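You operate a simulated robot arm through the tools that you are given. There is no shell and no other tool. Be economical: measure what you need, move in short steps, check, and stop when the job is done.

The job below is to be done with a simulated robot arm. You get a single attempt, and the scene is never put back.

JOB
Switch the bench junction box on and clip its zone's label on the right of the clip rail.
Fine: button and zone word are under the lid; lid back on after.

The check looks at the end state, three seconds after you hand in, the way a careful person would. Anything else that was tipped, shoved, dropped, spilled or broken makes it a failure. A push-on lid holds only when it is set on centred and level and pressed home; a screw cap is set on level and turned clockwise until tight.

ROBOT AND FRAMES
A 6-joint arm with a two-finger parallel gripper, fixed in place. Base frame: the origin is at the foot of the arm, x ahead of it, y to its left, z up; the work surface is at about z = 0.8. Readings come in m, rad, newtons and seconds.
With the tool pointing down near the work surface it reaches from about 0.26 to 0.68 m from the base axis. Its first joint turns from -1.152 to 1.152 rad. Payload 2.9 kg.
The tool frame sits at the grasp point between the pads (the TCP): z along the fingers, y along the line on which they close. The tips reach 0.03 m beyond it. Largest opening 0.11 m; finger width 0.02, thickness 0.01; the body of the gripper, 0.048 by 0.112 m, starts 0.055 m behind the TCP.
Orientation is that of the tool frame in the base frame, as a unit quaternion [w, x, y, z]. With the fingers straight down and closing along the base's y, the tool's x points along the base's -x, its y along +y and its z along -z.

CONTROLS
- The arm moves only by the tool apply_moves. Its argument "plan" is a list that holds one entry, the list of rows, each a list of 7 numbers: the shift along the tool's x, y, z in m, then the turn, a rotation vector about the tool's x, y, z in rad, then the finger opening in m, from 0 to 0.11. In form: [[[dx, dy, dz, ax, ay, az, fingers], ...]]. A call has 1 to 20 rows; each row is the pose to reach, as a shift and turn from the pose commanded when the call began, along the tool's axes at that moment. Rows are played at 5 a second. More than 0.05 m and 0.15 rad between two rows, or a gripper value outside its range, and nothing of the call is played. A pose out of reach is approached as far as the arm can. The call stops where the force on the tool passes 40 N (or 10 N more than at its start, if that is more) or the arm is blocked; 0.2 s more then pass. Each finger travels about 0.108 m/s and halts on what it meets, pressing with about 25 N; the grip force reading is that of the motor and also rises with nothing between the fingers. The clock runs only during rows and for 0.2 s after the last one: add rows that repeat a pose to give the fingers time. It gives the time, the measured TCP pose, the force on the tool (base axes), the opening and the grip force at its end, in the units of the frame above (readings bear some noise), with the torque about the TCP (base axes, N m) and any sound that the robot's microphone picked up.
- Cameras (640 x 400 px; columns grow to the right, rows downward): "scene" is fixed at [0.0896, 0.4386, 1.3998]; the picture's right is [-0.80, -0.60, 0.00], its down [-0.25, 0.33, -0.91] and it looks along [0.55, -0.73, -0.42] (base axes); focal length 333 px, centre (320, 200). "wrist" rides on the gripper at [0.072, 0.017, -0.103] in the tool frame; the picture's right is [-0.23, 0.97, 0.00], its down [-0.76, -0.18, -0.62] and it looks along [-0.61, -0.14, 0.78] (tool axes); focal length 222 px, centre (320, 200).
- get_image(camera): a new picture of that camera. The clock stands still meanwhile.
- measure_at(camera, pixels): for up to 12 pixels [column, row] of the newest picture of that camera ("zoom" is the newest enlarged one), the place [x, y, z] in the base frame of the surface seen there, good to about 0.002 m, but the place of the scene camera against the robot may be out by one fixed shift of up to 0.025 m in any direction. The clock stands still meanwhile.
- enlarge(camera, box): a new picture of the part [left, top, right, bottom] of that camera's present view, enlarged. The clock stands still meanwhile.
- hand_in(): hands the job in; it is judged then, once.

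Work in short steps. Measure before you move; look again where a grasp or a placing could have gone wrong, and mend it. You have 80 turns and 34 pictures in all, those below and enlarged ones among them. Open the gripper and draw the arm clear of the work before you hand the job in, unless the task says otherwise; then end with one line.

The tools are called after "Emit:" as a command line: name --argument value ..., lists and objects as JSON in quotes. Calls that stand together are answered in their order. apply_moves: Moves the arm, as the interface text tells. Its arguments: {"type":"object","properties":{"plan":{"type":"array","items":{"type":"array","items":{"type":"array","items":{"type":"number"}}}}},"required":["plan"]} The other tools are called the same way: get_image (camera) takes a picture; measure_at (camera, pixels) gives the place of the surface under pixels of a picture; enlarge (camera, box) takes an enlarged picture of a part of a camera's view; hand_in () hands the job in.

At the start:

```text
time: 0.0
tool_pos: [0.341, -0.2507, 1.1308]
tcp_rot: [0.0, 0.0, 1.0, -0.001]
force: [-0.8, -0.7, -1.0]
ft_torque: [-0.01, 0.0, -0.02]
width: 0.1098
grasp_force: 0.0
```

scene: 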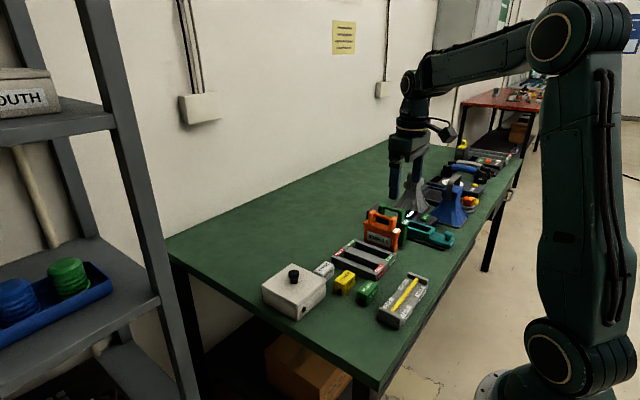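
wrist: 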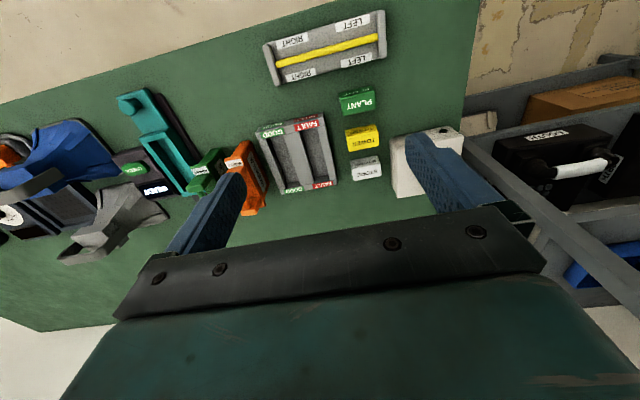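

The pictures show the white box with a black knob (scene 293,275), three labels next to it and the clip rail with a yellow bar. I enlarge both views to read details.

Emit:
enlarge --camera "scene" --box '[240, 200, 480, 350]'

Emit:
enlarge --camera "wrist" --box '[230, 0, 500, 210]'

```text
2.67 times, centred on (360, 275) of scene
```

zoom: 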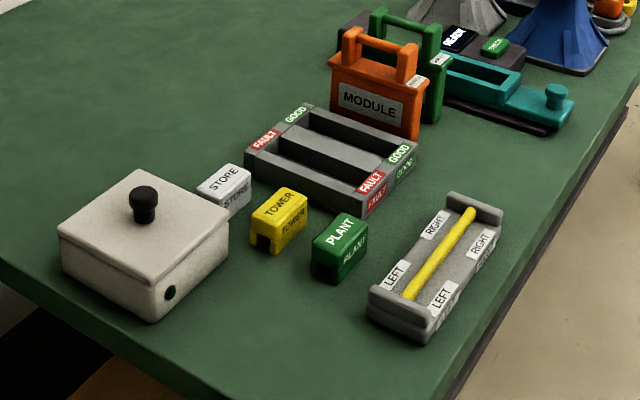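

```text
1.90 times, centred on (365, 105) of wrist
```

zoom: 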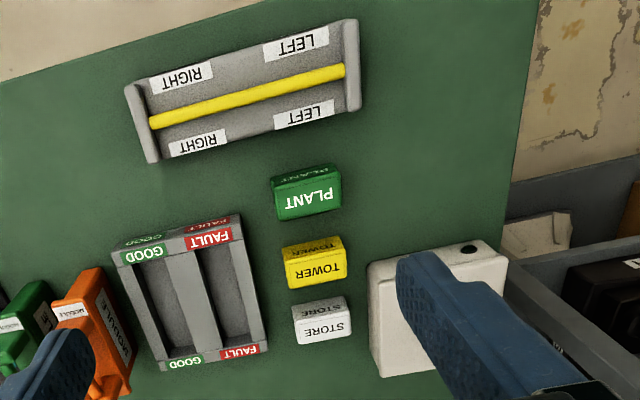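

I measure the labels, rail and box from the wrist view, and the box knob from the scene view.

Emit:
measure_at --camera "zoom" --pixels '[[150, 122], [345, 70], [248, 96], [310, 199], [318, 266], [325, 325], [140, 120], [350, 60], [375, 262], [480, 248], [295, 215], [336, 205]]'

Emit:
measure_at --camera "scene" --pixels '[[294, 272], [292, 262], [264, 288], [298, 308], [325, 276], [292, 266], [303, 310], [394, 306], [413, 279], [346, 274], [324, 265], [369, 285]]'

```text
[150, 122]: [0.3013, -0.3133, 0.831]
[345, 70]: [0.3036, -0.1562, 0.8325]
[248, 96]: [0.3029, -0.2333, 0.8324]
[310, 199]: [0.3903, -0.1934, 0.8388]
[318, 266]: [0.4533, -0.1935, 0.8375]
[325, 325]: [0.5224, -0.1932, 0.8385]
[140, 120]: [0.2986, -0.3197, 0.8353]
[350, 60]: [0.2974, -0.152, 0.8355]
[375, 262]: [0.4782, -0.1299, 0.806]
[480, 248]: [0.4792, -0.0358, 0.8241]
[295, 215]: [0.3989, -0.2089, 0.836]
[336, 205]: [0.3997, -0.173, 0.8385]
```

```text
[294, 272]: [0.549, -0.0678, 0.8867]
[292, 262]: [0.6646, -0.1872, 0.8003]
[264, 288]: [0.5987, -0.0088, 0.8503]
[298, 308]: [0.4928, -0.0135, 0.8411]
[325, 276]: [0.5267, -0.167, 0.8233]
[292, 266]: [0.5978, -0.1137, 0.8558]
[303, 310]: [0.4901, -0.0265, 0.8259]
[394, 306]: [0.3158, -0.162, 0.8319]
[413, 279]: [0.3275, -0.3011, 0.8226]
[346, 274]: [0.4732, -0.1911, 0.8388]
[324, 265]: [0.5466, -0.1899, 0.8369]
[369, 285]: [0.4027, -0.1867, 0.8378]
```

Scene readings are shifted roughly +0.015 m in x. I move the wrist camera over the box to see its knob properly.

Emit:
apply_moves --plan '[[[-0.012, 0.034, 0.006, 0, 0, 0, 0.11], [-0.024, 0.068, 0.012, 0, 0, 0, 0.11], [-0.036, 0.102, 0.018, 0, 0, 0, 0.11], [-0.048, 0.136, 0.024, 0, 0, 0, 0.11], [-0.06, 0.17, 0.03, 0, 0, 0, 0.11], [-0.06, 0.17, 0.03, 0, 0, 0, 0.11]]]'

Emit:
get_image --camera "wrist"

```text
time: 1.4
tool_pos: [0.3993, -0.0819, 1.1004]
tcp_rot: [0.0, -0.001, 1.0, 0.001]
force: [0.2, -0.6, -0.5]
ft_torque: [0.02, -0.02, 0.03]
width: 0.1097
grasp_force: 0.0
```

```text
29 pictures are left
```

wrist: 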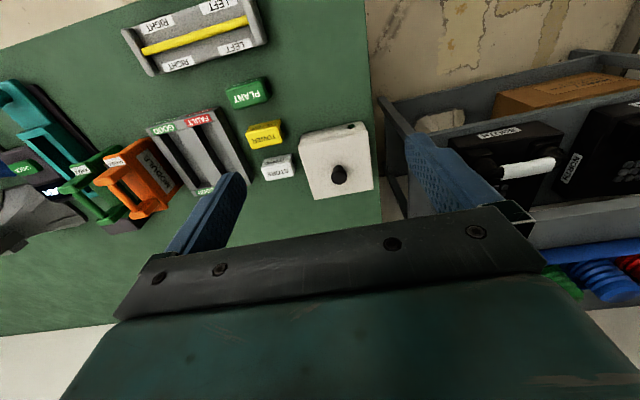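

The box with its knob at (339,174) is clear now; I enlarge and measure it.

Emit:
enlarge --camera "wrist" --box '[210, 70, 400, 220]'

Emit:
measure_at --camera "wrist" --pixels '[[339, 176], [338, 172], [303, 139], [366, 127], [310, 195], [370, 186], [350, 127], [334, 185], [336, 150], [395, 135], [374, 190], [300, 136]]'

```text
2.67 times, centred on (305, 145) of wrist
```

zoom: 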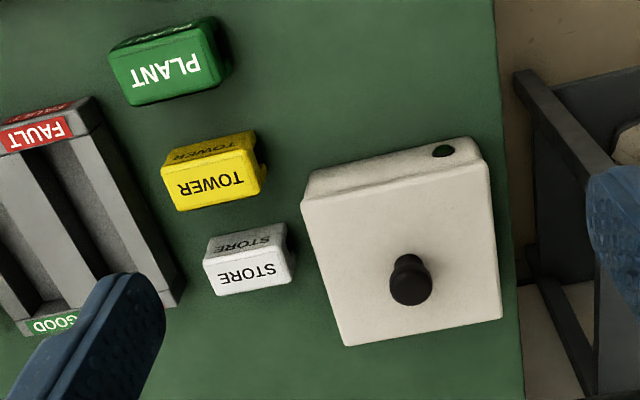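

```text
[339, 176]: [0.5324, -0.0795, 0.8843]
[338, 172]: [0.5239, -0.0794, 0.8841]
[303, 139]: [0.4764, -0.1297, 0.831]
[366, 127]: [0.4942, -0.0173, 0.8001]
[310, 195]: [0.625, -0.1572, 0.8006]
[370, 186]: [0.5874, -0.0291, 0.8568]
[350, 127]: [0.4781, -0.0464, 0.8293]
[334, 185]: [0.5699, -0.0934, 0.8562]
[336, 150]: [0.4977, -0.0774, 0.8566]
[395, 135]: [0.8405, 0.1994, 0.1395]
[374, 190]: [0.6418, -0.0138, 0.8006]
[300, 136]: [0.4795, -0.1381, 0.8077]
```

I measure knob and lid edges more finely in the enlarged picture.

Emit:
measure_at --camera "zoom" --pixels '[[410, 287], [394, 290], [426, 287], [410, 302], [410, 275], [306, 202], [484, 164], [348, 341], [498, 314], [400, 258], [405, 340], [420, 180]]'

```text
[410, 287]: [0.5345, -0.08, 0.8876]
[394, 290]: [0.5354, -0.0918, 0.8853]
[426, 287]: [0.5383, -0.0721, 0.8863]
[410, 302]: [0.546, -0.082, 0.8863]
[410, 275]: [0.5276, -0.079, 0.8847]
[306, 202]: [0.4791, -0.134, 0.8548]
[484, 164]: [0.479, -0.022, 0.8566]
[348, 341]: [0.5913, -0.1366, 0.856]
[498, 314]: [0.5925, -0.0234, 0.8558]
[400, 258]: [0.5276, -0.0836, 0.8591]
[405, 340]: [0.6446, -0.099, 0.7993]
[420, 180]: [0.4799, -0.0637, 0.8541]
```

Lid centre ≈ (0.5355, -0.079), top 0.8565, knob up to 0.886. I go above the knob, then down so the tips stop 2.5 mm above the lid.

Emit:
apply_moves --plan '[[[-0.034, 0.0, 0.03, 0, 0, 0, 0.08], [-0.068, 0.001, 0.06, 0, 0, 0, 0.06], [-0.102, 0.002, 0.09, 0, 0, 0, 0.05], [-0.1365, 0.002, 0.12, 0, 0, 0, 0.05], [-0.1365, 0.002, 0.15, 0, 0, 0, 0.05], [-0.1365, 0.002, 0.18, 0, 0, 0, 0.05], [-0.1365, 0.002, 0.2, 0, 0, 0, 0.05], [-0.1365, 0.002, 0.211, 0, 0, 0, 0.05], [-0.1365, 0.002, 0.211, 0, 0, 0, 0.05]]]'

```text
time: 3.4
tool_pos: [0.5369, -0.0794, 0.8903]
tcp_rot: [0.0, 0.0, 1.0, 0.0]
force: [0.6, -0.2, 0.3]
ft_torque: [-0.02, -0.02, 0.02]
width: 0.0502
grasp_force: 0.0
```

Positioned at the knob; I close on it and check.

Emit:
apply_moves --plan '[[[0, 0, 0, 0, 0, 0, 0.02], [0, 0, 0, 0, 0, 0, 0.01], [0, 0, 0, 0, 0, 0, 0.005], [0, 0, 0, 0, 0, 0, 0.005]]]'

Emit:
enlarge --camera "scene" --box '[220, 200, 460, 350]'

```text
time: 4.4
tool_pos: [0.5364, -0.0794, 0.8897]
tcp_rot: [-0.001, 0.0, 1.0, 0.0]
force: [-0.1, 0.0, 0.8]
ft_torque: [0.01, 0.01, -0.02]
width: 0.0269
grasp_force: 24.4
heard: snap
```

```text
2.67 times, centred on (340, 275) of scene
```

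zoom: 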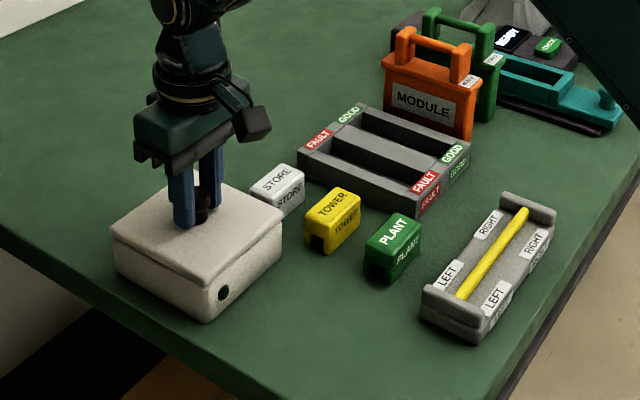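

The knob is held (width 0.027, snap heard). I lift straight up.

Emit:
apply_moves --plan '[[[0, 0, -0.005, 0, 0, 0, 0.005], [0, 0, -0.015, 0, 0, 0, 0.005], [0, 0, -0.03, 0, 0, 0, 0.005], [0, 0, -0.05, 0, 0, 0, 0.005], [0, 0, -0.07, 0, 0, 0, 0.005], [0, 0, -0.09, 0, 0, 0, 0.005], [0, 0, -0.09, 0, 0, 0, 0.005]]]'

Emit:
enlarge --camera "scene" --box '[220, 200, 460, 350]'

```text
time: 6.0
tool_pos: [0.5357, -0.0777, 0.9808]
tcp_rot: [0.0, 0.0, 1.0, 0.001]
force: [0.0, 0.0, -1.6]
ft_torque: [-0.02, 0.01, 0.0]
width: 0.0272
grasp_force: 25.1
```

```text
2.67 times, centred on (340, 275) of scene
```

zoom: 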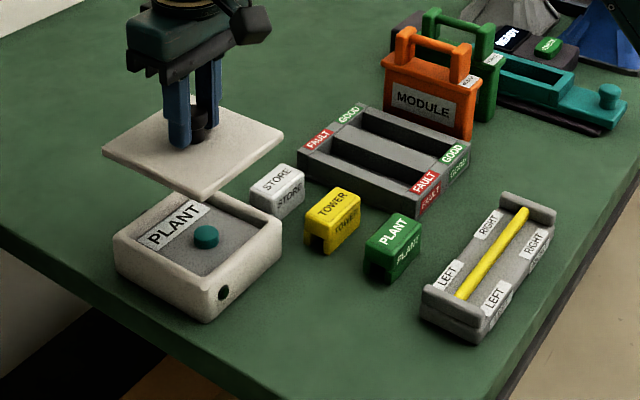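

Zone word is PLANT (green label), button in the box. I plan to lay the lid in front of the box at about (0.40, -0.08); I check the free room and button place.

Emit:
measure_at --camera "zoom" --pixels '[[300, 345], [360, 360], [420, 385], [290, 300], [340, 310], [206, 231], [206, 240], [393, 217], [206, 247], [190, 170], [193, 196], [276, 136]]'

Emit:
get_image --camera "wrist"

```text
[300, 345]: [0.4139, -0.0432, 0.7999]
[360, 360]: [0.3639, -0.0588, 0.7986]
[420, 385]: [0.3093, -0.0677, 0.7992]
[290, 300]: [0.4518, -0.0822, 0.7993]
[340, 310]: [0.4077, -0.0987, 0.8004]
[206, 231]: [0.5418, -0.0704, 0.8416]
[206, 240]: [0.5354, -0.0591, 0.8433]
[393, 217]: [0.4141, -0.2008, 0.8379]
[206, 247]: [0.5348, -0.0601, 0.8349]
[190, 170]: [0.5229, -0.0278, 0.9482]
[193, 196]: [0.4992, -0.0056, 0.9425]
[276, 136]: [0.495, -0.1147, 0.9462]
```

```text
25 pictures are left
```

wrist: 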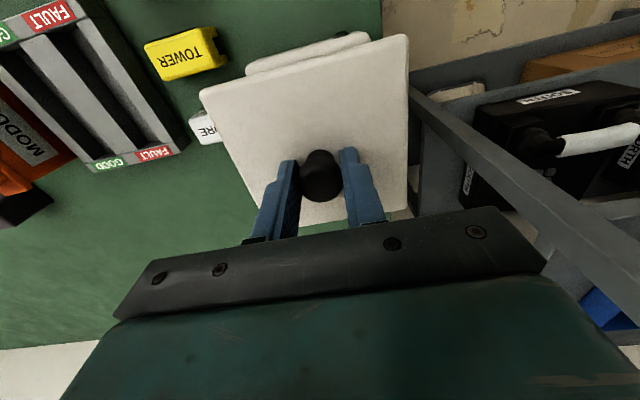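

Free spot confirmed (table edge at y≈-0.01). I carry the lid back to x≈0.405 and lower to just above the bench.

Emit:
apply_moves --plan '[[[0.035, -0.002, 0, 0, 0, 0, 0.005], [0.07, -0.004, 0, 0, 0, 0, 0.005], [0.105, -0.006, 0, 0, 0, 0, 0.005], [0.131, -0.006, 0, 0, 0, 0, 0.005], [0.131, -0.006, 0.03, 0, 0, 0, 0.005], [0.131, -0.006, 0.06, 0, 0, 0, 0.005], [0.131, -0.006, 0.09, 0, 0, 0, 0.005], [0.131, -0.006, 0.11, 0, 0, 0, 0.005], [0.131, -0.006, 0.12, 0, 0, 0, 0.005], [0.131, -0.006, 0.12, 0, 0, 0, 0.005]]]'

Emit:
enlarge --camera "scene" --box '[220, 200, 460, 350]'

```text
time: 8.2
tool_pos: [0.4059, -0.0864, 0.8594]
tcp_rot: [0.0, 0.001, 1.0, 0.0]
force: [-0.3, -0.2, -0.4]
ft_torque: [-0.01, -0.01, 0.06]
width: 0.0272
grasp_force: 25.4
```

```text
2.67 times, centred on (340, 275) of scene
```

zoom: 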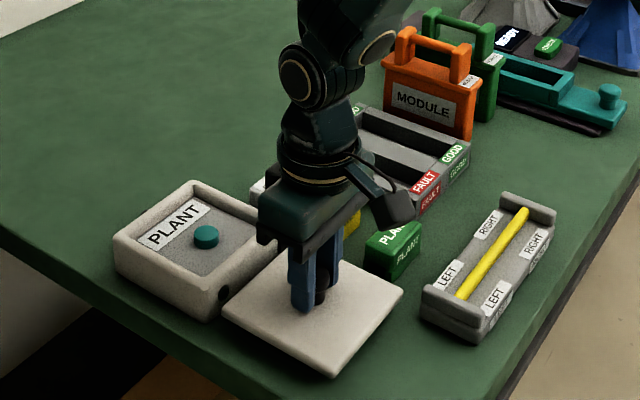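

Lid hangs just above the bench. I lower in small steps watching force.

Emit:
apply_moves --plan '[[[0, 0, 0.004, 0, 0, 0, 0.005], [0, 0, 0.008, 0, 0, 0, 0.005], [0, 0, 0.01, 0, 0, 0, 0.005]]]'

```text
time: 9.0
tool_pos: [0.4062, -0.0854, 0.8497]
tcp_rot: [0.0, 0.001, 1.0, 0.001]
force: [0.1, -1.0, -1.0]
ft_torque: [-0.01, -0.02, -0.01]
width: 0.0273
grasp_force: 25.5
```

No contact yet; continuing in 1-2 mm steps.

Emit:
apply_moves --plan '[[[0, 0, 0.002, 0, 0, 0, 0.005], [0, 0, 0.004, 0, 0, 0, 0.005], [0, 0, 0.005, 0, 0, 0, 0.005]]]'

```text
time: 9.8
tool_pos: [0.4059, -0.0855, 0.8452]
tcp_rot: [0.0, 0.0, 1.0, 0.001]
force: [0.1, 0.2, -1.4]
ft_torque: [-0.01, 0.0, 0.01]
width: 0.027
grasp_force: 24.6
```

Emit:
apply_moves --plan '[[[0, 0, 0.001, 0, 0, 0, 0.005], [0, 0, 0.002, 0, 0, 0, 0.005], [0, 0, 0.003, 0, 0, 0, 0.005]]]'

```text
time: 10.6
tool_pos: [0.4071, -0.0863, 0.8431]
tcp_rot: [0.002, 0.0, 1.0, 0.0]
force: [-7.2, 2.1, 28.0]
ft_torque: [0.17, 0.01, 0.03]
width: 0.0274
grasp_force: 25.1
```

Contact at TCP z≈0.843. I ease up 1.5 mm, open and retreat upward.

Emit:
apply_moves --plan '[[[0, 0, -0.0015, 0, 0, 0, 0.005], [0, 0, -0.0015, 0, 0, 0, 0.03], [0, 0, -0.0015, 0, 0, 0, 0.05], [0, 0, -0.0015, 0, 0, 0, 0.05], [0, 0, -0.03, 0, 0, 0, 0.05], [0, 0, -0.07, 0, 0, 0, 0.05], [0, 0, -0.11, 0, 0, 0, 0.05], [0, 0, -0.15, 0, 0, 0, 0.05], [0, 0, -0.19, 0, 0, 0, 0.05], [0, 0, -0.19, 0, 0, 0, 0.05]]]'

Emit:
get_image --camera "wrist"

```text
time: 12.8
tool_pos: [0.4068, -0.0875, 1.0321]
tcp_rot: [0.0, 0.0, 1.0, 0.0]
force: [0.3, 0.4, -0.8]
ft_torque: [-0.01, -0.04, -0.01]
width: 0.0499
grasp_force: 0.1
```

```text
23 pictures are left
```

wrist: 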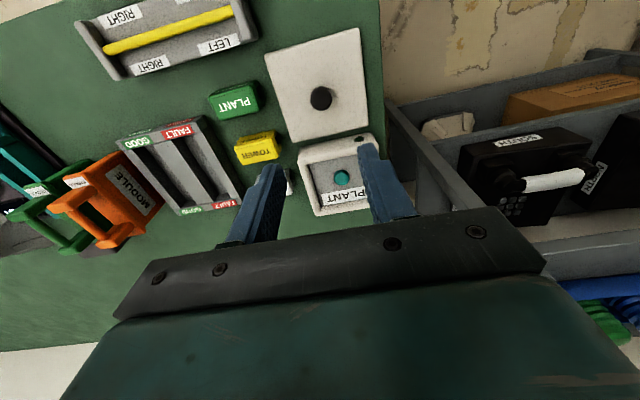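

The lid lies flat; the button is at (341,178). I enlarge and measure.

Emit:
enlarge --camera "wrist" --box '[200, 20, 400, 220]'

Emit:
measure_at --camera "wrist" --pixels '[[341, 178], [343, 180], [320, 97], [322, 101], [268, 52], [358, 30], [296, 142], [366, 138], [325, 180], [345, 162], [237, 100], [180, 30]]'

```text
2.00 times, centred on (300, 120) of wrist
```

zoom: 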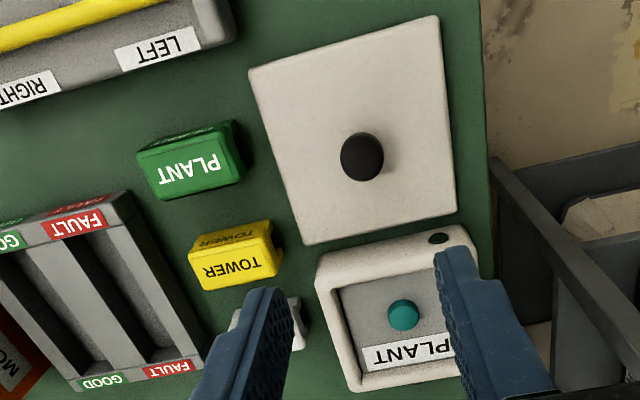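

```text
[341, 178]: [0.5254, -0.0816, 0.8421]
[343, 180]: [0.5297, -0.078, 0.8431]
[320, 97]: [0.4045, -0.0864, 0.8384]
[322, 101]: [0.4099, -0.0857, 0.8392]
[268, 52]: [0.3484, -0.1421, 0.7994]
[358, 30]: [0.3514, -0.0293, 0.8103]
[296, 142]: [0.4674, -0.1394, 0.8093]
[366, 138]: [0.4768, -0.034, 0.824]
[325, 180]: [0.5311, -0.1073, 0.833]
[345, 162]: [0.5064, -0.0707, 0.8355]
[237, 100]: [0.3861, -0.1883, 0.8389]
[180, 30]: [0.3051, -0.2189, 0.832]
```

Button centre ≈ (0.527, -0.080, 0.8425). I close the fingers and go to 5 mm above it.

Emit:
apply_moves --plan '[[[-0.03, 0.002, 0.0, 0, 0, 0, 0.02], [-0.06, 0.004, 0.02, 0, 0, 0, 0], [-0.09, 0.005, 0.05, 0, 0, 0, 0], [-0.1205, 0.0065, 0.08, 0, 0, 0, 0], [-0.1205, 0.0065, 0.12, 0, 0, 0, 0], [-0.1205, 0.0065, 0.145, 0, 0, 0, 0], [-0.1205, 0.0065, 0.154, 0, 0, 0, 0], [-0.1205, 0.0065, 0.154, 0, 0, 0, 0]]]'

Emit:
enlarge --camera "scene" --box '[240, 230, 360, 330]'

```text
time: 14.6
tool_pos: [0.5278, -0.0785, 0.8783]
tcp_rot: [-0.001, 0.0, 1.0, 0.0]
force: [0.5, -0.1, -0.1]
ft_torque: [-0.04, 0.01, -0.01]
width: 0.0001
grasp_force: 25.0
```

```text
4.00 times, centred on (300, 280) of scene
```

zoom: 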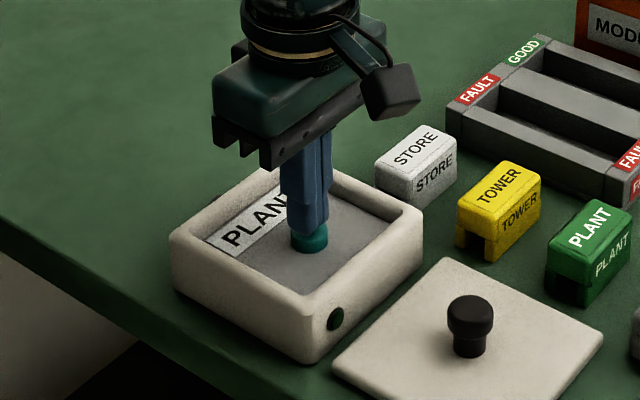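

Fingers are over the button. I press down in small steps up to 9 mm.

Emit:
apply_moves --plan '[[[0, 0, 0.003, 0, 0, 0, 0], [0, 0, 0.005, 0, 0, 0, 0], [0, 0, 0.007, 0, 0, 0, 0], [0, 0, 0.009, 0, 0, 0, 0]]]'

```text
time: 15.6
tool_pos: [0.5276, -0.0798, 0.8696]
tcp_rot: [0.002, 0.0, 1.0, 0.001]
force: [-1.1, 1.8, 2.0]
ft_torque: [-0.01, -0.04, 0.0]
width: 0.0
grasp_force: 25.3
heard: click
```

A click was heard. I lift off and look at the lamp.

Emit:
apply_moves --plan '[[[0, 0, -0.01, 0, 0, 0, 0], [0, 0, -0.05, 0, 0, 0, 0], [0, 0, -0.09, 0, 0, 0, 0], [0, 0, -0.12, 0, 0, 0, 0.04], [0, 0, -0.12, 0, 0, 0, 0.05]]]'

Emit:
enlarge --camera "scene" --box '[240, 230, 360, 330]'

```text
time: 16.8
tool_pos: [0.5254, -0.0778, 0.9902]
tcp_rot: [0.0, 0.001, 1.0, 0.0]
force: [0.4, -0.8, 0.4]
ft_torque: [0.0, 0.0, -0.02]
width: 0.0497
grasp_force: 0.1
```

```text
4.00 times, centred on (300, 280) of scene
```

zoom: 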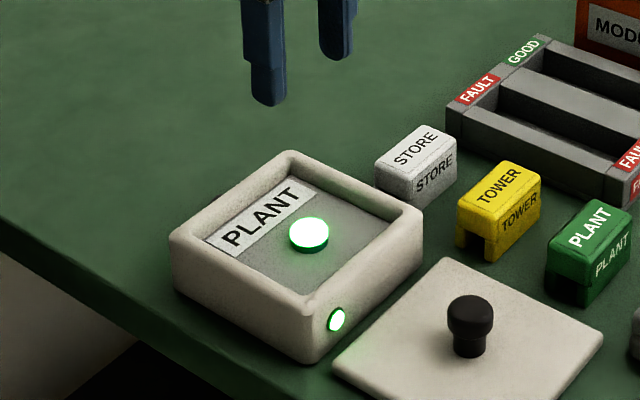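

The lamp is lit: on. Now I go back to the lid knob at the same point I released it.

Emit:
apply_moves --plan '[[[0.04, -0.002, 0, 0, 0, 0, 0.05], [0.08, -0.004, 0, 0, 0, 0, 0.05], [0.1205, -0.0065, 0.02, 0, 0, 0, 0.05], [0.1205, -0.0065, 0.06, 0, 0, 0, 0.05], [0.1205, -0.0065, 0.1, 0, 0, 0, 0.05], [0.1205, -0.0065, 0.13, 0, 0, 0, 0.05], [0.1205, -0.0065, 0.1455, 0, 0, 0, 0.05], [0.1205, -0.0065, 0.1455, 0, 0, 0, 0.03], [0.1205, -0.0065, 0.1455, 0, 0, 0, 0.005], [0.1205, -0.0065, 0.1455, 0, 0, 0, 0.005], [0.1205, -0.0065, 0.1455, 0, 0, 0, 0.005]]]'

```text
time: 19.2
tool_pos: [0.4064, -0.0849, 0.8417]
tcp_rot: [0.0, 0.0, 1.0, 0.001]
force: [0.6, -0.6, 0.1]
ft_torque: [-0.03, 0.01, 0.01]
width: 0.0273
grasp_force: 25.1
```

Gripped. I lift, carry back over the box and stop ~12 mm above the seat to check alignment.

Emit:
apply_moves --plan '[[[0, 0, -0.02, 0, 0, 0, 0.005], [0, 0, -0.06, 0, 0, 0, 0.005], [0, 0, -0.0965, 0, 0, 0, 0.005], [-0.035, 0.002, -0.0965, 0, 0, 0, 0.005], [-0.07, 0.004, -0.0965, 0, 0, 0, 0.005], [-0.105, 0.005, -0.0965, 0, 0, 0, 0.005], [-0.131, 0.006, -0.0965, 0, 0, 0, 0.005], [-0.131, 0.006, -0.075, 0, 0, 0, 0.005], [-0.131, 0.006, -0.0585, 0, 0, 0, 0.005], [-0.131, 0.006, -0.0585, 0, 0, 0, 0.005]]]'

Emit:
enlarge --camera "scene" --box '[240, 230, 360, 330]'

Emit:
enlarge --camera "wrist" --box '[160, 20, 440, 220]'

```text
time: 21.4
tool_pos: [0.5368, -0.0794, 0.9022]
tcp_rot: [0.0, 0.0, 1.0, 0.0]
force: [0.5, 0.9, -0.1]
ft_torque: [0.01, -0.02, -0.01]
width: 0.0275
grasp_force: 25.2
```

```text
4.00 times, centred on (300, 280) of scene
```

zoom: 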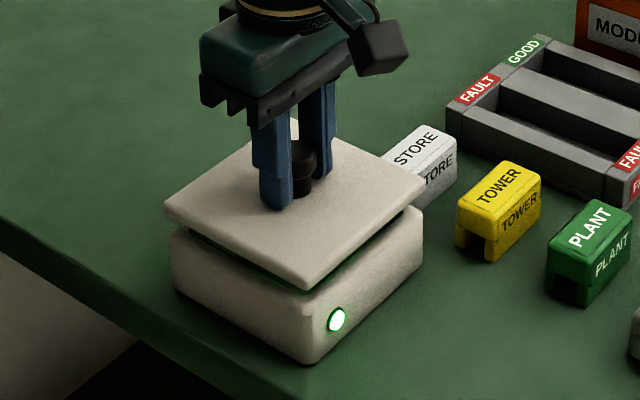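

```text
2.00 times, centred on (300, 120) of wrist
```

zoom: 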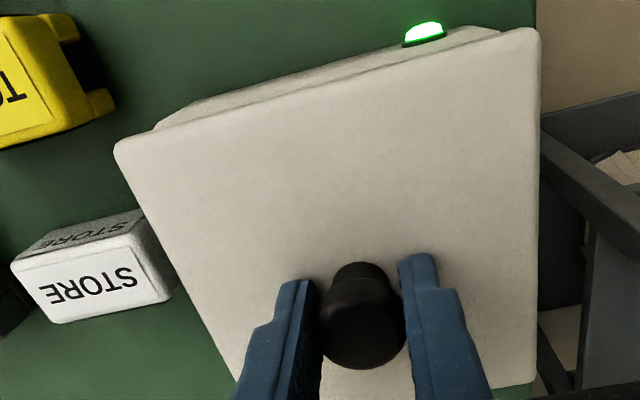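

The lid is parallel and centred over the box. I lower and press home in small steps.

Emit:
apply_moves --plan '[[[0, 0, 0.004, 0, 0, 0, 0.005], [0, 0, 0.008, 0, 0, 0, 0.005], [0, 0, 0.01, 0, 0, 0, 0.005], [0, 0, 0.012, 0, 0, 0, 0.005], [0, 0, 0.0135, 0, 0, 0, 0.005]]]'

```text
time: 22.6
tool_pos: [0.5374, -0.0806, 0.8876]
tcp_rot: [0.0, 0.0, 1.0, 0.0]
force: [-0.8, -0.2, -0.9]
ft_torque: [-0.01, 0.03, 0.01]
width: 0.0273
grasp_force: 25.0
```

Emit:
apply_moves --plan '[[[0, 0, 0.001, 0, 0, 0, 0.005], [0, 0, 0.002, 0, 0, 0, 0.005], [0, 0, 0.003, 0, 0, 0, 0.005]]]'

```text
time: 23.4
tool_pos: [0.5366, -0.0791, 0.8867]
tcp_rot: [0.0, 0.0, 1.0, 0.0]
force: [-4.5, 0.6, 8.2]
ft_torque: [0.1, 0.26, -0.01]
width: 0.0272
grasp_force: 25.1
```

Contact begins; pressing further.

Emit:
apply_moves --plan '[[[0, 0, 0.0015, 0, 0, 0, 0.005], [0, 0, 0.003, 0, 0, 0, 0.005], [0, 0, 0.0045, 0, 0, 0, 0.005], [0, 0, 0.006, 0, 0, 0, 0.005]]]'

```text
time: 24.1
tool_pos: [0.5379, -0.0796, 0.8851]
tcp_rot: [0.002, 0.001, 1.0, 0.0]
force: [0.8, -1.4, 4.0]
ft_torque: [0.16, 0.22, 0.0]
width: 0.0273
grasp_force: 25.2
stopped in row 3: the force on the tool passed its limit at 43 N (the readings are from after the stop); the commanded pose is now the measured one
```

Stopped at 43 N with no snap reported. I open, rise and look.

Emit:
apply_moves --plan '[[[0, 0, 0, 0, 0, 0, 0.03], [0, 0, 0, 0, 0, 0, 0.05], [0, 0, 0, 0, 0, 0, 0.05], [0, 0, -0.04, 0, 0, 0, 0.05], [0, 0, -0.08, 0, 0, 0, 0.05], [0, 0, -0.08, 0, 0, 0, 0.05]]]'

Emit:
enlarge --camera "scene" --box '[240, 230, 360, 330]'

Emit:
enlarge --camera "wrist" --box '[160, 20, 440, 220]'

```text
time: 25.5
tool_pos: [0.5398, -0.0805, 0.9656]
tcp_rot: [0.002, 0.0, 1.0, 0.0]
force: [0.4, 0.3, -0.5]
ft_torque: [-0.02, 0.01, -0.04]
width: 0.0501
grasp_force: 0.1
heard: snap
```

```text
4.00 times, centred on (300, 280) of scene
```

zoom: 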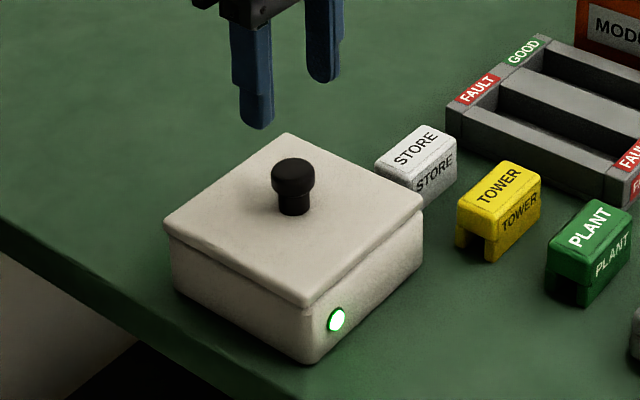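

```text
2.00 times, centred on (300, 120) of wrist
```

zoom: 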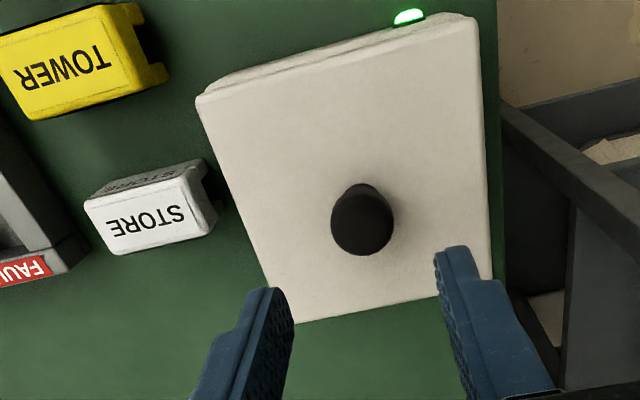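

A snap was heard on release. I check that the lid is level and in its first position.

Emit:
measure_at --camera "zoom" --pixels '[[215, 105], [470, 30], [285, 305], [475, 270], [330, 100], [300, 230], [430, 150], [362, 225], [345, 200], [362, 245]]'

```text
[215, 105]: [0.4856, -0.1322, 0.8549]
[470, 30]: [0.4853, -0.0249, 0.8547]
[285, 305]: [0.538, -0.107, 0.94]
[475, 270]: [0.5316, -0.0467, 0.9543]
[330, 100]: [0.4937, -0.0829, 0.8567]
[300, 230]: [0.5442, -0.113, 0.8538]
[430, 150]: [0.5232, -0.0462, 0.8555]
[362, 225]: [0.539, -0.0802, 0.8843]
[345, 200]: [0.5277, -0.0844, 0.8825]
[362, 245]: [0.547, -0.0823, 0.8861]
```

Level at ~0.855 as before. For certainty I push the knob top with closed fingers.

Emit:
apply_moves --plan '[[[0.001, 0, 0, 0, 0, 0, 0.02], [0.002, 0, 0.0, 0, 0, 0, 0], [0.002, 0, 0.03, 0, 0, 0, 0], [0.002, 0, 0.045, 0, 0, 0, 0], [0.002, 0, 0.048, 0, 0, 0, 0], [0.002, 0, 0.05, 0, 0, 0, 0], [0.002, 0, 0.052, 0, 0, 0, 0], [0.002, 0, 0.0535, 0, 0, 0, 0]]]'

```text
time: 27.3
tool_pos: [0.5372, -0.0796, 0.9155]
tcp_rot: [0.004, 0.001, 1.0, -0.001]
force: [-11.4, 0.9, 34.1]
ft_torque: [0.02, 0.46, 0.12]
width: 0.0001
grasp_force: 24.7
```

34 N firm with no movement: the lid is home. Now I rise and go to a viewpoint over the PLANT label and rail.

Emit:
apply_moves --plan '[[[0.002, 0, -0.03, 0, 0, 0, 0], [0.02, -0.02, -0.06, 0, 0, 0, 0.03], [0.05, -0.045, -0.085, 0, 0, 0, 0.06], [0.08, -0.07, -0.085, 0, 0, 0, 0.08], [0.11, -0.09, -0.085, 0, 0, 0, 0.11], [0.14, -0.11, -0.085, 0, 0, 0, 0.11], [0.18, -0.125, -0.085, 0, 0, 0, 0.11], [0.22, -0.135, -0.085, 0, 0, 0, 0.11], [0.25, -0.14, -0.085, 0, 0, 0, 0.11], [0.25, -0.14, -0.085, 0, 0, 0, 0.11]]]'

Emit:
enlarge --camera "wrist" --box '[160, 0, 480, 220]'

Emit:
enlarge --camera "scene" --box '[320, 240, 440, 340]'

```text
time: 29.5
tool_pos: [0.286, -0.219, 0.9958]
tcp_rot: [0.003, 0.0, 1.0, 0.0]
force: [-0.5, 0.6, 0.0]
ft_torque: [0.04, 0.0, -0.01]
width: 0.11
grasp_force: 0.0
```

```text
1.82 times, centred on (320, 110) of wrist
```

zoom: 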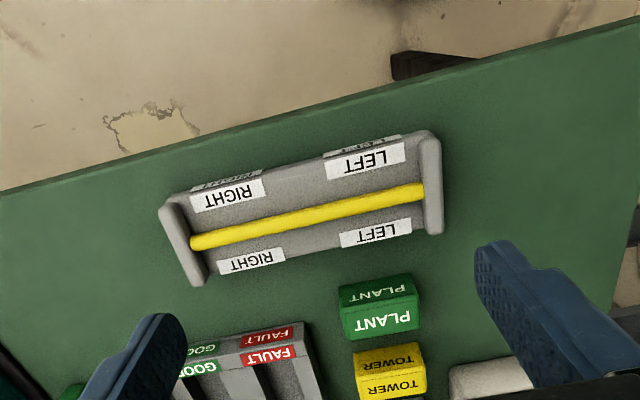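

```text
4.00 times, centred on (380, 290) of scene
```

zoom: 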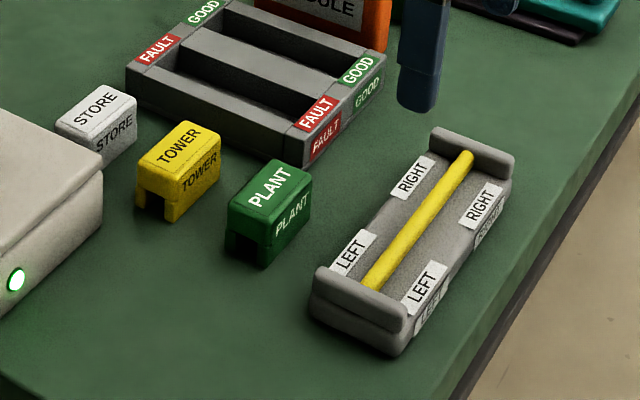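

I measure bar, rail bed, signs and the label in both views.

Emit:
measure_at --camera "zoom" --pixels '[[268, 165], [308, 185], [232, 200], [268, 216], [269, 262], [245, 240], [455, 172], [385, 265], [440, 170], [475, 190], [412, 178], [482, 205]]'

Emit:
measure_at --camera "wrist" --pixels '[[265, 131], [385, 104], [286, 127], [345, 113], [275, 107], [286, 144], [346, 151], [389, 148], [368, 146], [346, 156], [287, 118], [292, 134]]'

```text
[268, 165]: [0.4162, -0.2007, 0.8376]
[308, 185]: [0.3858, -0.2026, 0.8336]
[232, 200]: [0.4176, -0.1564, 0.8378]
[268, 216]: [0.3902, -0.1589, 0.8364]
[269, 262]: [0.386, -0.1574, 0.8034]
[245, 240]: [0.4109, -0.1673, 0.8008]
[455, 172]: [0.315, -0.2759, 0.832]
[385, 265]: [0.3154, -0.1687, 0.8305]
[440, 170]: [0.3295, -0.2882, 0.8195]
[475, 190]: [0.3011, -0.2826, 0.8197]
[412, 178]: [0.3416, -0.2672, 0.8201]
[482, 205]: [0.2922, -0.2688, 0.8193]
```

```text
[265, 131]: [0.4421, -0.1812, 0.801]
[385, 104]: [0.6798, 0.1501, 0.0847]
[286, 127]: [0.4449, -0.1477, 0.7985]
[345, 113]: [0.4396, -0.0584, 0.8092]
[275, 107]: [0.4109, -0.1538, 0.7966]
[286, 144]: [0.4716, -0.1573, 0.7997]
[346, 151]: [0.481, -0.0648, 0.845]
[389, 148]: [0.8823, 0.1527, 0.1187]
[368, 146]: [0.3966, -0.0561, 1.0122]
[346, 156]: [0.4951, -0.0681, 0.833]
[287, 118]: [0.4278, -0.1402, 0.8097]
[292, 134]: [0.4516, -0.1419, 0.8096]
```

The wrist measurements came from an old picture, so I ignore them. I turn the gripper 90° about its axis (to grip across the label's short side) and take a new wrist picture.

Emit:
apply_moves --plan '[[[-0.005, 0.0045, 0, 0, 0, 0.1428, 0.11], [-0.01, 0.009, 0, 0, 0, 0.2856, 0.1], [-0.015, 0.0135, 0, 0, 0, 0.4284, 0.09], [-0.02, 0.018, 0, 0, 0, 0.5712, 0.08], [-0.025, 0.0225, 0, 0, 0, 0.714, 0.08], [-0.03, 0.027, 0, 0, 0, 0.8568, 0.08], [-0.035, 0.0315, 0, 0, 0, 0.9996, 0.08], [-0.04, 0.036, 0, 0, 0, 1.1424, 0.08], [-0.045, 0.0405, 0, 0, 0, 1.2852, 0.08], [-0.05, 0.045, 0, 0, 0, 1.428, 0.08], [-0.054, 0.049, 0, 0, 0, 1.5708, 0.08], [-0.054, 0.049, 0, 0, 0, 1.5708, 0.08]]]'

Emit:
get_image --camera "wrist"

```text
time: 32.1
tool_pos: [0.3405, -0.1721, 0.9963]
tcp_rot: [0.001, 0.707, 0.707, 0.001]
force: [-0.9, -0.3, 0.4]
ft_torque: [0.01, -0.01, -0.01]
width: 0.08
grasp_force: 0.1
```

```text
13 pictures are left
```

wrist: 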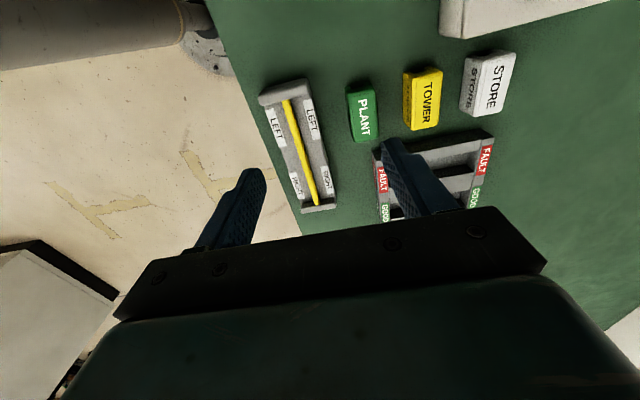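

I measure label corners, bar and RIGHT signs in this picture.

Emit:
measure_at --camera "wrist" --pixels '[[358, 91], [374, 89], [362, 137], [374, 134], [365, 112], [287, 103], [316, 203], [301, 150], [297, 181], [326, 181], [278, 128], [312, 120]]'

```text
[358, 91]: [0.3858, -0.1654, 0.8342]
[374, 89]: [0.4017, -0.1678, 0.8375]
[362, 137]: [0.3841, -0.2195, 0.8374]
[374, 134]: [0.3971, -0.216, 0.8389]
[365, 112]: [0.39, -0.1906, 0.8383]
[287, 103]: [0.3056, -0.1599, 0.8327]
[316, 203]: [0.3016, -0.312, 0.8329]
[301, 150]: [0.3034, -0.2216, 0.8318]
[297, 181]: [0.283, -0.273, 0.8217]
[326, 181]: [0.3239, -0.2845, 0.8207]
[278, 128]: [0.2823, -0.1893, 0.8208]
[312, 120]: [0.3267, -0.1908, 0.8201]
```

I enlarge around the label and rail for finer edges.

Emit:
enlarge --camera "wrist" --box '[250, 70, 410, 220]'

```text
2.67 times, centred on (330, 145) of wrist
```

zoom: 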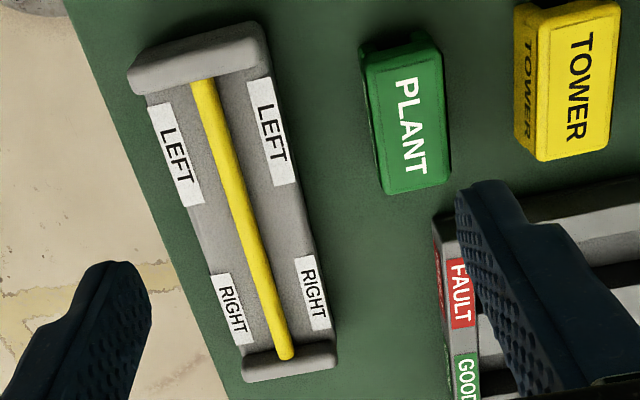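

Emit:
measure_at --camera "zoom" --pixels '[[370, 70], [388, 188], [436, 52], [446, 176], [410, 120], [404, 57], [418, 186], [205, 95], [242, 205], [285, 345], [232, 310], [313, 292]]'

```text
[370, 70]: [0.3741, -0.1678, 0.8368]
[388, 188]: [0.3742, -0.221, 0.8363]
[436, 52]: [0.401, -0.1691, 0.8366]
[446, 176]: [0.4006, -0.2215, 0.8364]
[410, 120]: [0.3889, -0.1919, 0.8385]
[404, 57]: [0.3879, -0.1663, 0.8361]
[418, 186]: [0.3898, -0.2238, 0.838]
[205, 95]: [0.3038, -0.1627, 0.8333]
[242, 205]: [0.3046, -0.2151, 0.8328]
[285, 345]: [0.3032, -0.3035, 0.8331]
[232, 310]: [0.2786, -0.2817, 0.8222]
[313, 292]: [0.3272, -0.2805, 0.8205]
```

Label spans x 0.373–0.4015, y centre ≈ -0.193, top 0.8385; bar at x≈0.304, top 0.833; RIGHT sign centre y≈-0.28. I go down around the label (tool x = base +y, tool y = base +x).

Emit:
apply_moves --plan '[[[-0.01, 0.024, 0.0, 0, 0, 0, 0.06], [-0.0215, 0.0475, 0.02, 0, 0, 0, 0.047], [-0.0215, 0.0475, 0.06, 0, 0, 0, 0.047], [-0.0215, 0.0475, 0.1, 0, 0, 0, 0.047], [-0.0215, 0.0475, 0.118, 0, 0, 0, 0.047], [-0.0215, 0.0475, 0.118, 0, 0, 0, 0.047]]]'

Emit:
enlarge --camera "wrist" --box '[220, 60, 420, 240]'

```text
time: 33.5
tool_pos: [0.3859, -0.1924, 0.8781]
tcp_rot: [0.002, 0.707, 0.707, 0.001]
force: [-0.2, -0.1, -0.3]
ft_torque: [-0.01, -0.04, 0.04]
width: 0.047
grasp_force: 0.0
```

```text
2.22 times, centred on (320, 150) of wrist
```

zoom: 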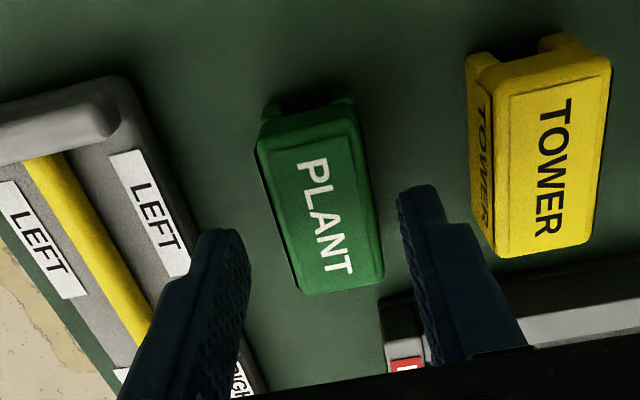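

I check the label's location against the tips with this closer view.

Emit:
measure_at --camera "zoom" --pixels '[[262, 150], [355, 115], [295, 285], [378, 270], [316, 200], [425, 200], [230, 240], [405, 230], [310, 115], [335, 288]]'

```text
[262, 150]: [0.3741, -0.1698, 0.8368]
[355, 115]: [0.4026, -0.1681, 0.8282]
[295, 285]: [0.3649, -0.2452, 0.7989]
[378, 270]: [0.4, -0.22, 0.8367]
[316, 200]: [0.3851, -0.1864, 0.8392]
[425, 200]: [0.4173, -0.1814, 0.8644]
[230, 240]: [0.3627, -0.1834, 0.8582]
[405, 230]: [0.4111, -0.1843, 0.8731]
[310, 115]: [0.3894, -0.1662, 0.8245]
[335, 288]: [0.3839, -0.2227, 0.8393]
```

Fingers straddle the label evenly. I descend and close.

Emit:
apply_moves --plan '[[[-0.002, 0.001, 0.015, 0, 0, 0, 0.047], [-0.002, 0.001, 0.033, 0, 0, 0, 0.047], [-0.002, 0.001, 0.033, 0, 0, 0, 0.047], [-0.002, 0.001, 0.033, 0, 0, 0, 0.03], [-0.002, 0.001, 0.033, 0, 0, 0, 0.02], [-0.002, 0.001, 0.033, 0, 0, 0, 0.01], [-0.002, 0.001, 0.033, 0, 0, 0, 0.01]]]'

```text
time: 35.1
tool_pos: [0.3888, -0.1953, 0.8449]
tcp_rot: [0.002, 0.707, 0.707, 0.002]
force: [-0.8, 0.4, 0.1]
ft_torque: [0.0, -0.01, -0.02]
width: 0.0312
grasp_force: 25.0
```

Held (0.031 wide). I lift 6 cm and carry it over the bar at (0.304, -0.275).

Emit:
apply_moves --plan '[[[0, 0, -0.03, 0, 0, 0, 0.01], [0, 0, -0.06, 0, 0, 0, 0.01], [-0.02, -0.021, -0.06, 0, 0, 0, 0.01], [-0.04, -0.042, -0.06, 0, 0, 0, 0.01], [-0.06, -0.063, -0.06, 0, 0, 0, 0.01], [-0.08, -0.085, -0.06, 0, 0, 0, 0.01], [-0.08, -0.085, -0.06, 0, 0, 0, 0.01]]]'

Emit:
enlarge --camera "scene" --box '[350, 220, 470, 330]'

Emit:
enlarge --camera "wrist" --box '[220, 60, 420, 240]'

```text
time: 36.7
tool_pos: [0.3022, -0.2745, 0.9052]
tcp_rot: [0.002, 0.707, 0.707, 0.002]
force: [0.7, -0.6, -0.1]
ft_torque: [0.02, -0.01, -0.04]
width: 0.0309
grasp_force: 24.6
```

```text
3.64 times, centred on (410, 275) of scene
```

zoom: 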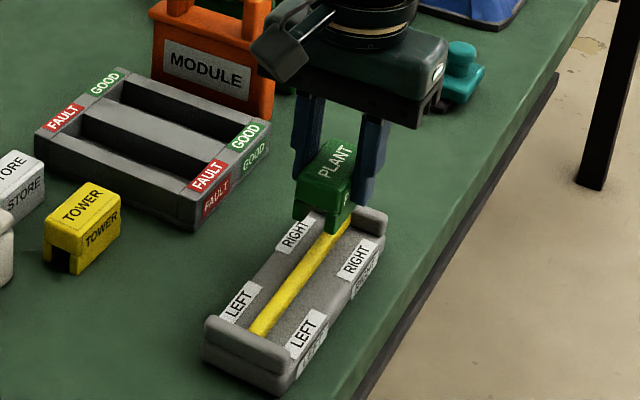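

```text
2.22 times, centred on (320, 150) of wrist
```

zoom: 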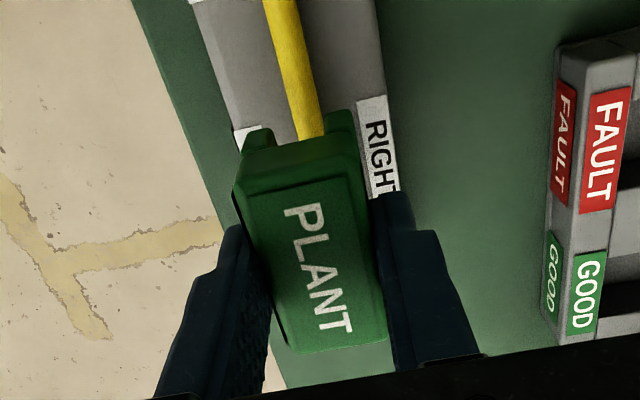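

The label hangs over the bar's right part. I check x and y alignment.

Emit:
measure_at --camera "zoom" --pixels '[[240, 190], [358, 160], [285, 345], [382, 320], [310, 255], [310, 120], [293, 60], [258, 140], [340, 120], [280, 20]]'

```text
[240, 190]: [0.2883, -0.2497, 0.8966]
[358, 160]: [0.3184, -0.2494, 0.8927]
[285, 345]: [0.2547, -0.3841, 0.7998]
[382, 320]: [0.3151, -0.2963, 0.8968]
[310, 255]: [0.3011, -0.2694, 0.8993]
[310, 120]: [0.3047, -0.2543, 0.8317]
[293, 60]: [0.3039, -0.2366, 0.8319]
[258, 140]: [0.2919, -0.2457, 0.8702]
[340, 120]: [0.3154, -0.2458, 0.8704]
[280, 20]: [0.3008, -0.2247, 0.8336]
```

Label centre x≈0.3035 vs bar 0.304: aligned. I lower until the clip begins to engage.

Emit:
apply_moves --plan '[[[-0.002, 0, 0.01, 0, 0, 0, 0.01], [-0.003, 0, 0.02, 0, 0, 0, 0.01], [-0.003, 0, 0.024, 0, 0, 0, 0.01], [-0.003, 0, 0.028, 0, 0, 0, 0.01], [-0.003, 0, 0.031, 0, 0, 0, 0.01], [-0.003, 0, 0.033, 0, 0, 0, 0.01]]]'

```text
time: 38.1
tool_pos: [0.3029, -0.2773, 0.8739]
tcp_rot: [0.002, 0.707, 0.707, 0.002]
force: [0.5, 0.3, -0.1]
ft_torque: [0.02, 0.04, 0.02]
width: 0.0311
grasp_force: 25.0
```

No force yet, legs straddle the bar. Pressing on in 1.5 mm steps.

Emit:
apply_moves --plan '[[[0, 0, 0.0015, 0, 0, 0, 0.01], [0, 0, 0.003, 0, 0, 0, 0.01], [0, 0, 0.0045, 0, 0, 0, 0.01], [0, 0, 0.006, 0, 0, 0, 0.01], [0, 0, 0.0075, 0, 0, 0, 0.01]]]'

```text
time: 39.3
tool_pos: [0.3045, -0.2771, 0.8653]
tcp_rot: [0.001, 0.707, 0.707, 0.001]
force: [-0.4, -0.8, -1.2]
ft_torque: [-0.01, -0.01, 0.01]
width: 0.0308
grasp_force: 25.4
```

Still free; about at the bed. Continue in 1 mm steps.

Emit:
apply_moves --plan '[[[0, 0, 0.001, 0, 0, 0, 0.01], [0, 0, 0.002, 0, 0, 0, 0.01], [0, 0, 0.003, 0, 0, 0, 0.01], [0, 0, 0.004, 0, 0, 0, 0.01]]]'

```text
time: 40.3
tool_pos: [0.304, -0.2768, 0.8608]
tcp_rot: [0.002, 0.707, 0.707, 0.001]
force: [-2.8, 0.0, 21.4]
ft_torque: [-0.02, 0.18, 0.0]
width: 0.031
grasp_force: 24.8
```

Contact at 21 N; press a bit further for the clip.

Emit:
apply_moves --plan '[[[0, 0, 0.001, 0, 0, 0, 0.01], [0, 0, 0.002, 0, 0, 0, 0.01], [0, 0, 0.003, 0, 0, 0, 0.01], [0, 0, 0.004, 0, 0, 0, 0.01]]]'

Emit:
enlarge --camera "scene" --box '[360, 230, 440, 310]'

```text
time: 41.3
tool_pos: [0.3035, -0.2771, 0.8563]
tcp_rot: [0.002, 0.707, 0.707, 0.001]
force: [-1.0, -2.5, 22.3]
ft_torque: [-0.05, 0.1, 0.01]
width: 0.0314
grasp_force: 25.0
```

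```text
5.00 times, centred on (400, 270) of scene
```

zoom: 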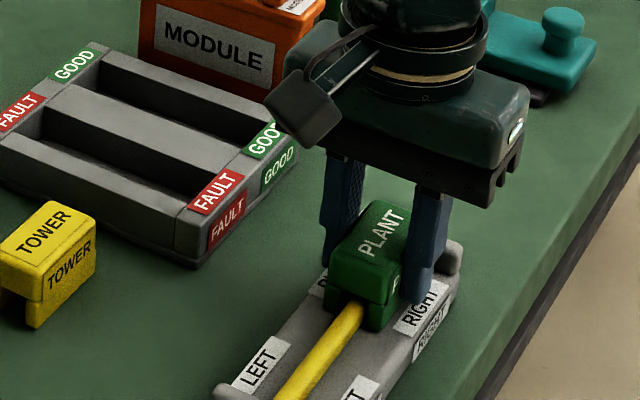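

The fingers are now slipping down the label, no snap yet. I release, rise, and look before pressing from the top with closed fingers.

Emit:
apply_moves --plan '[[[0, 0, -0.001, 0, 0, 0, 0.03], [0, 0, -0.001, 0, 0, 0, 0.045], [0, 0, -0.001, 0, 0, 0, 0.047], [0, 0, -0.03, 0, 0, 0, 0.047], [0, 0, -0.06, 0, 0, 0, 0.047], [0, 0, -0.06, 0, 0, 0, 0.047]]]'

Emit:
enlarge --camera "wrist" --box '[220, 60, 420, 240]'

```text
time: 42.7
tool_pos: [0.304, -0.2778, 0.9178]
tcp_rot: [0.001, 0.707, 0.707, 0.001]
force: [-0.5, 0.0, 0.3]
ft_torque: [0.01, 0.0, 0.0]
width: 0.0469
grasp_force: 0.1
```

```text
2.22 times, centred on (320, 150) of wrist
```

zoom: 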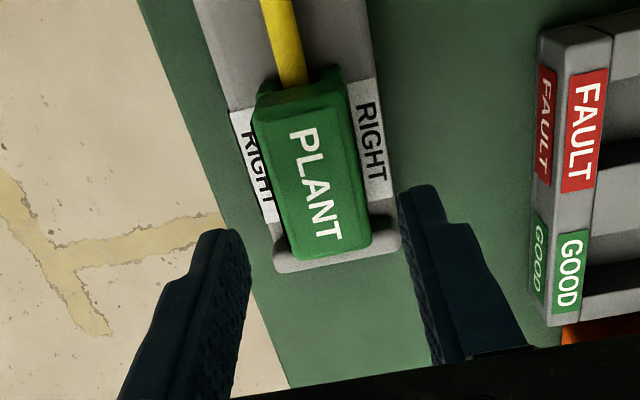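

Emit:
measure_at --camera "zoom" --pixels '[[265, 115], [345, 95], [295, 250], [368, 235], [315, 170], [325, 245], [310, 100], [290, 60], [375, 130], [360, 249]]'

```text
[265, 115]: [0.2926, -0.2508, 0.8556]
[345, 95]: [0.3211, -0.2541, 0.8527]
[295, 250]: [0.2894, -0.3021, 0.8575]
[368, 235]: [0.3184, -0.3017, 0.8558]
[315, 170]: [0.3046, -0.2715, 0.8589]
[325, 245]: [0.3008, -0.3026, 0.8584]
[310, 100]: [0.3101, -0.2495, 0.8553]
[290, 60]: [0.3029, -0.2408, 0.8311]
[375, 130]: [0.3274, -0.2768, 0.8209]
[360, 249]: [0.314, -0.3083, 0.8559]
```

The label sits level, top 0.8585, leg bottoms about at the bed, over RIGHT. I press its top centre with closed fingers to be sure it is clipped.

Emit:
apply_moves --plan '[[[0, 0, 0, 0, 0, 0, 0.02], [0, 0, 0, 0, 0, 0, 0], [0, 0, 0.02, 0, 0, 0, 0], [0, 0, 0.026, 0, 0, 0, 0], [0, 0, 0.028, 0, 0, 0, 0], [0, 0, 0.029, 0, 0, 0, 0], [0, 0, 0.03, 0, 0, 0, 0], [0, 0, 0.031, 0, 0, 0, 0]]]'

```text
time: 44.5
tool_pos: [0.3041, -0.2792, 0.8879]
tcp_rot: [0.004, 0.708, 0.706, 0.0]
force: [-4.1, -0.4, 30.7]
ft_torque: [0.05, 0.16, 0.05]
width: 0.0
grasp_force: 24.8
```

Firm at 30 N without snap; I push to the limit.

Emit:
apply_moves --plan '[[[0, 0, 0.001, 0, 0, 0, 0], [0, 0, 0.002, 0, 0, 0, 0], [0, 0, 0.003, 0, 0, 0, 0]]]'

```text
time: 44.9
tool_pos: [0.3062, -0.2795, 0.8873]
tcp_rot: [0.005, 0.707, 0.707, 0.002]
force: [-3.1, 1.5, 10.1]
ft_torque: [0.08, 0.15, 0.05]
width: 0.0002
grasp_force: 24.8
stopped in row 2: the force on the tool passed its limit at 44 N (the readings are from after the stop); the commanded pose is now the measured one
```

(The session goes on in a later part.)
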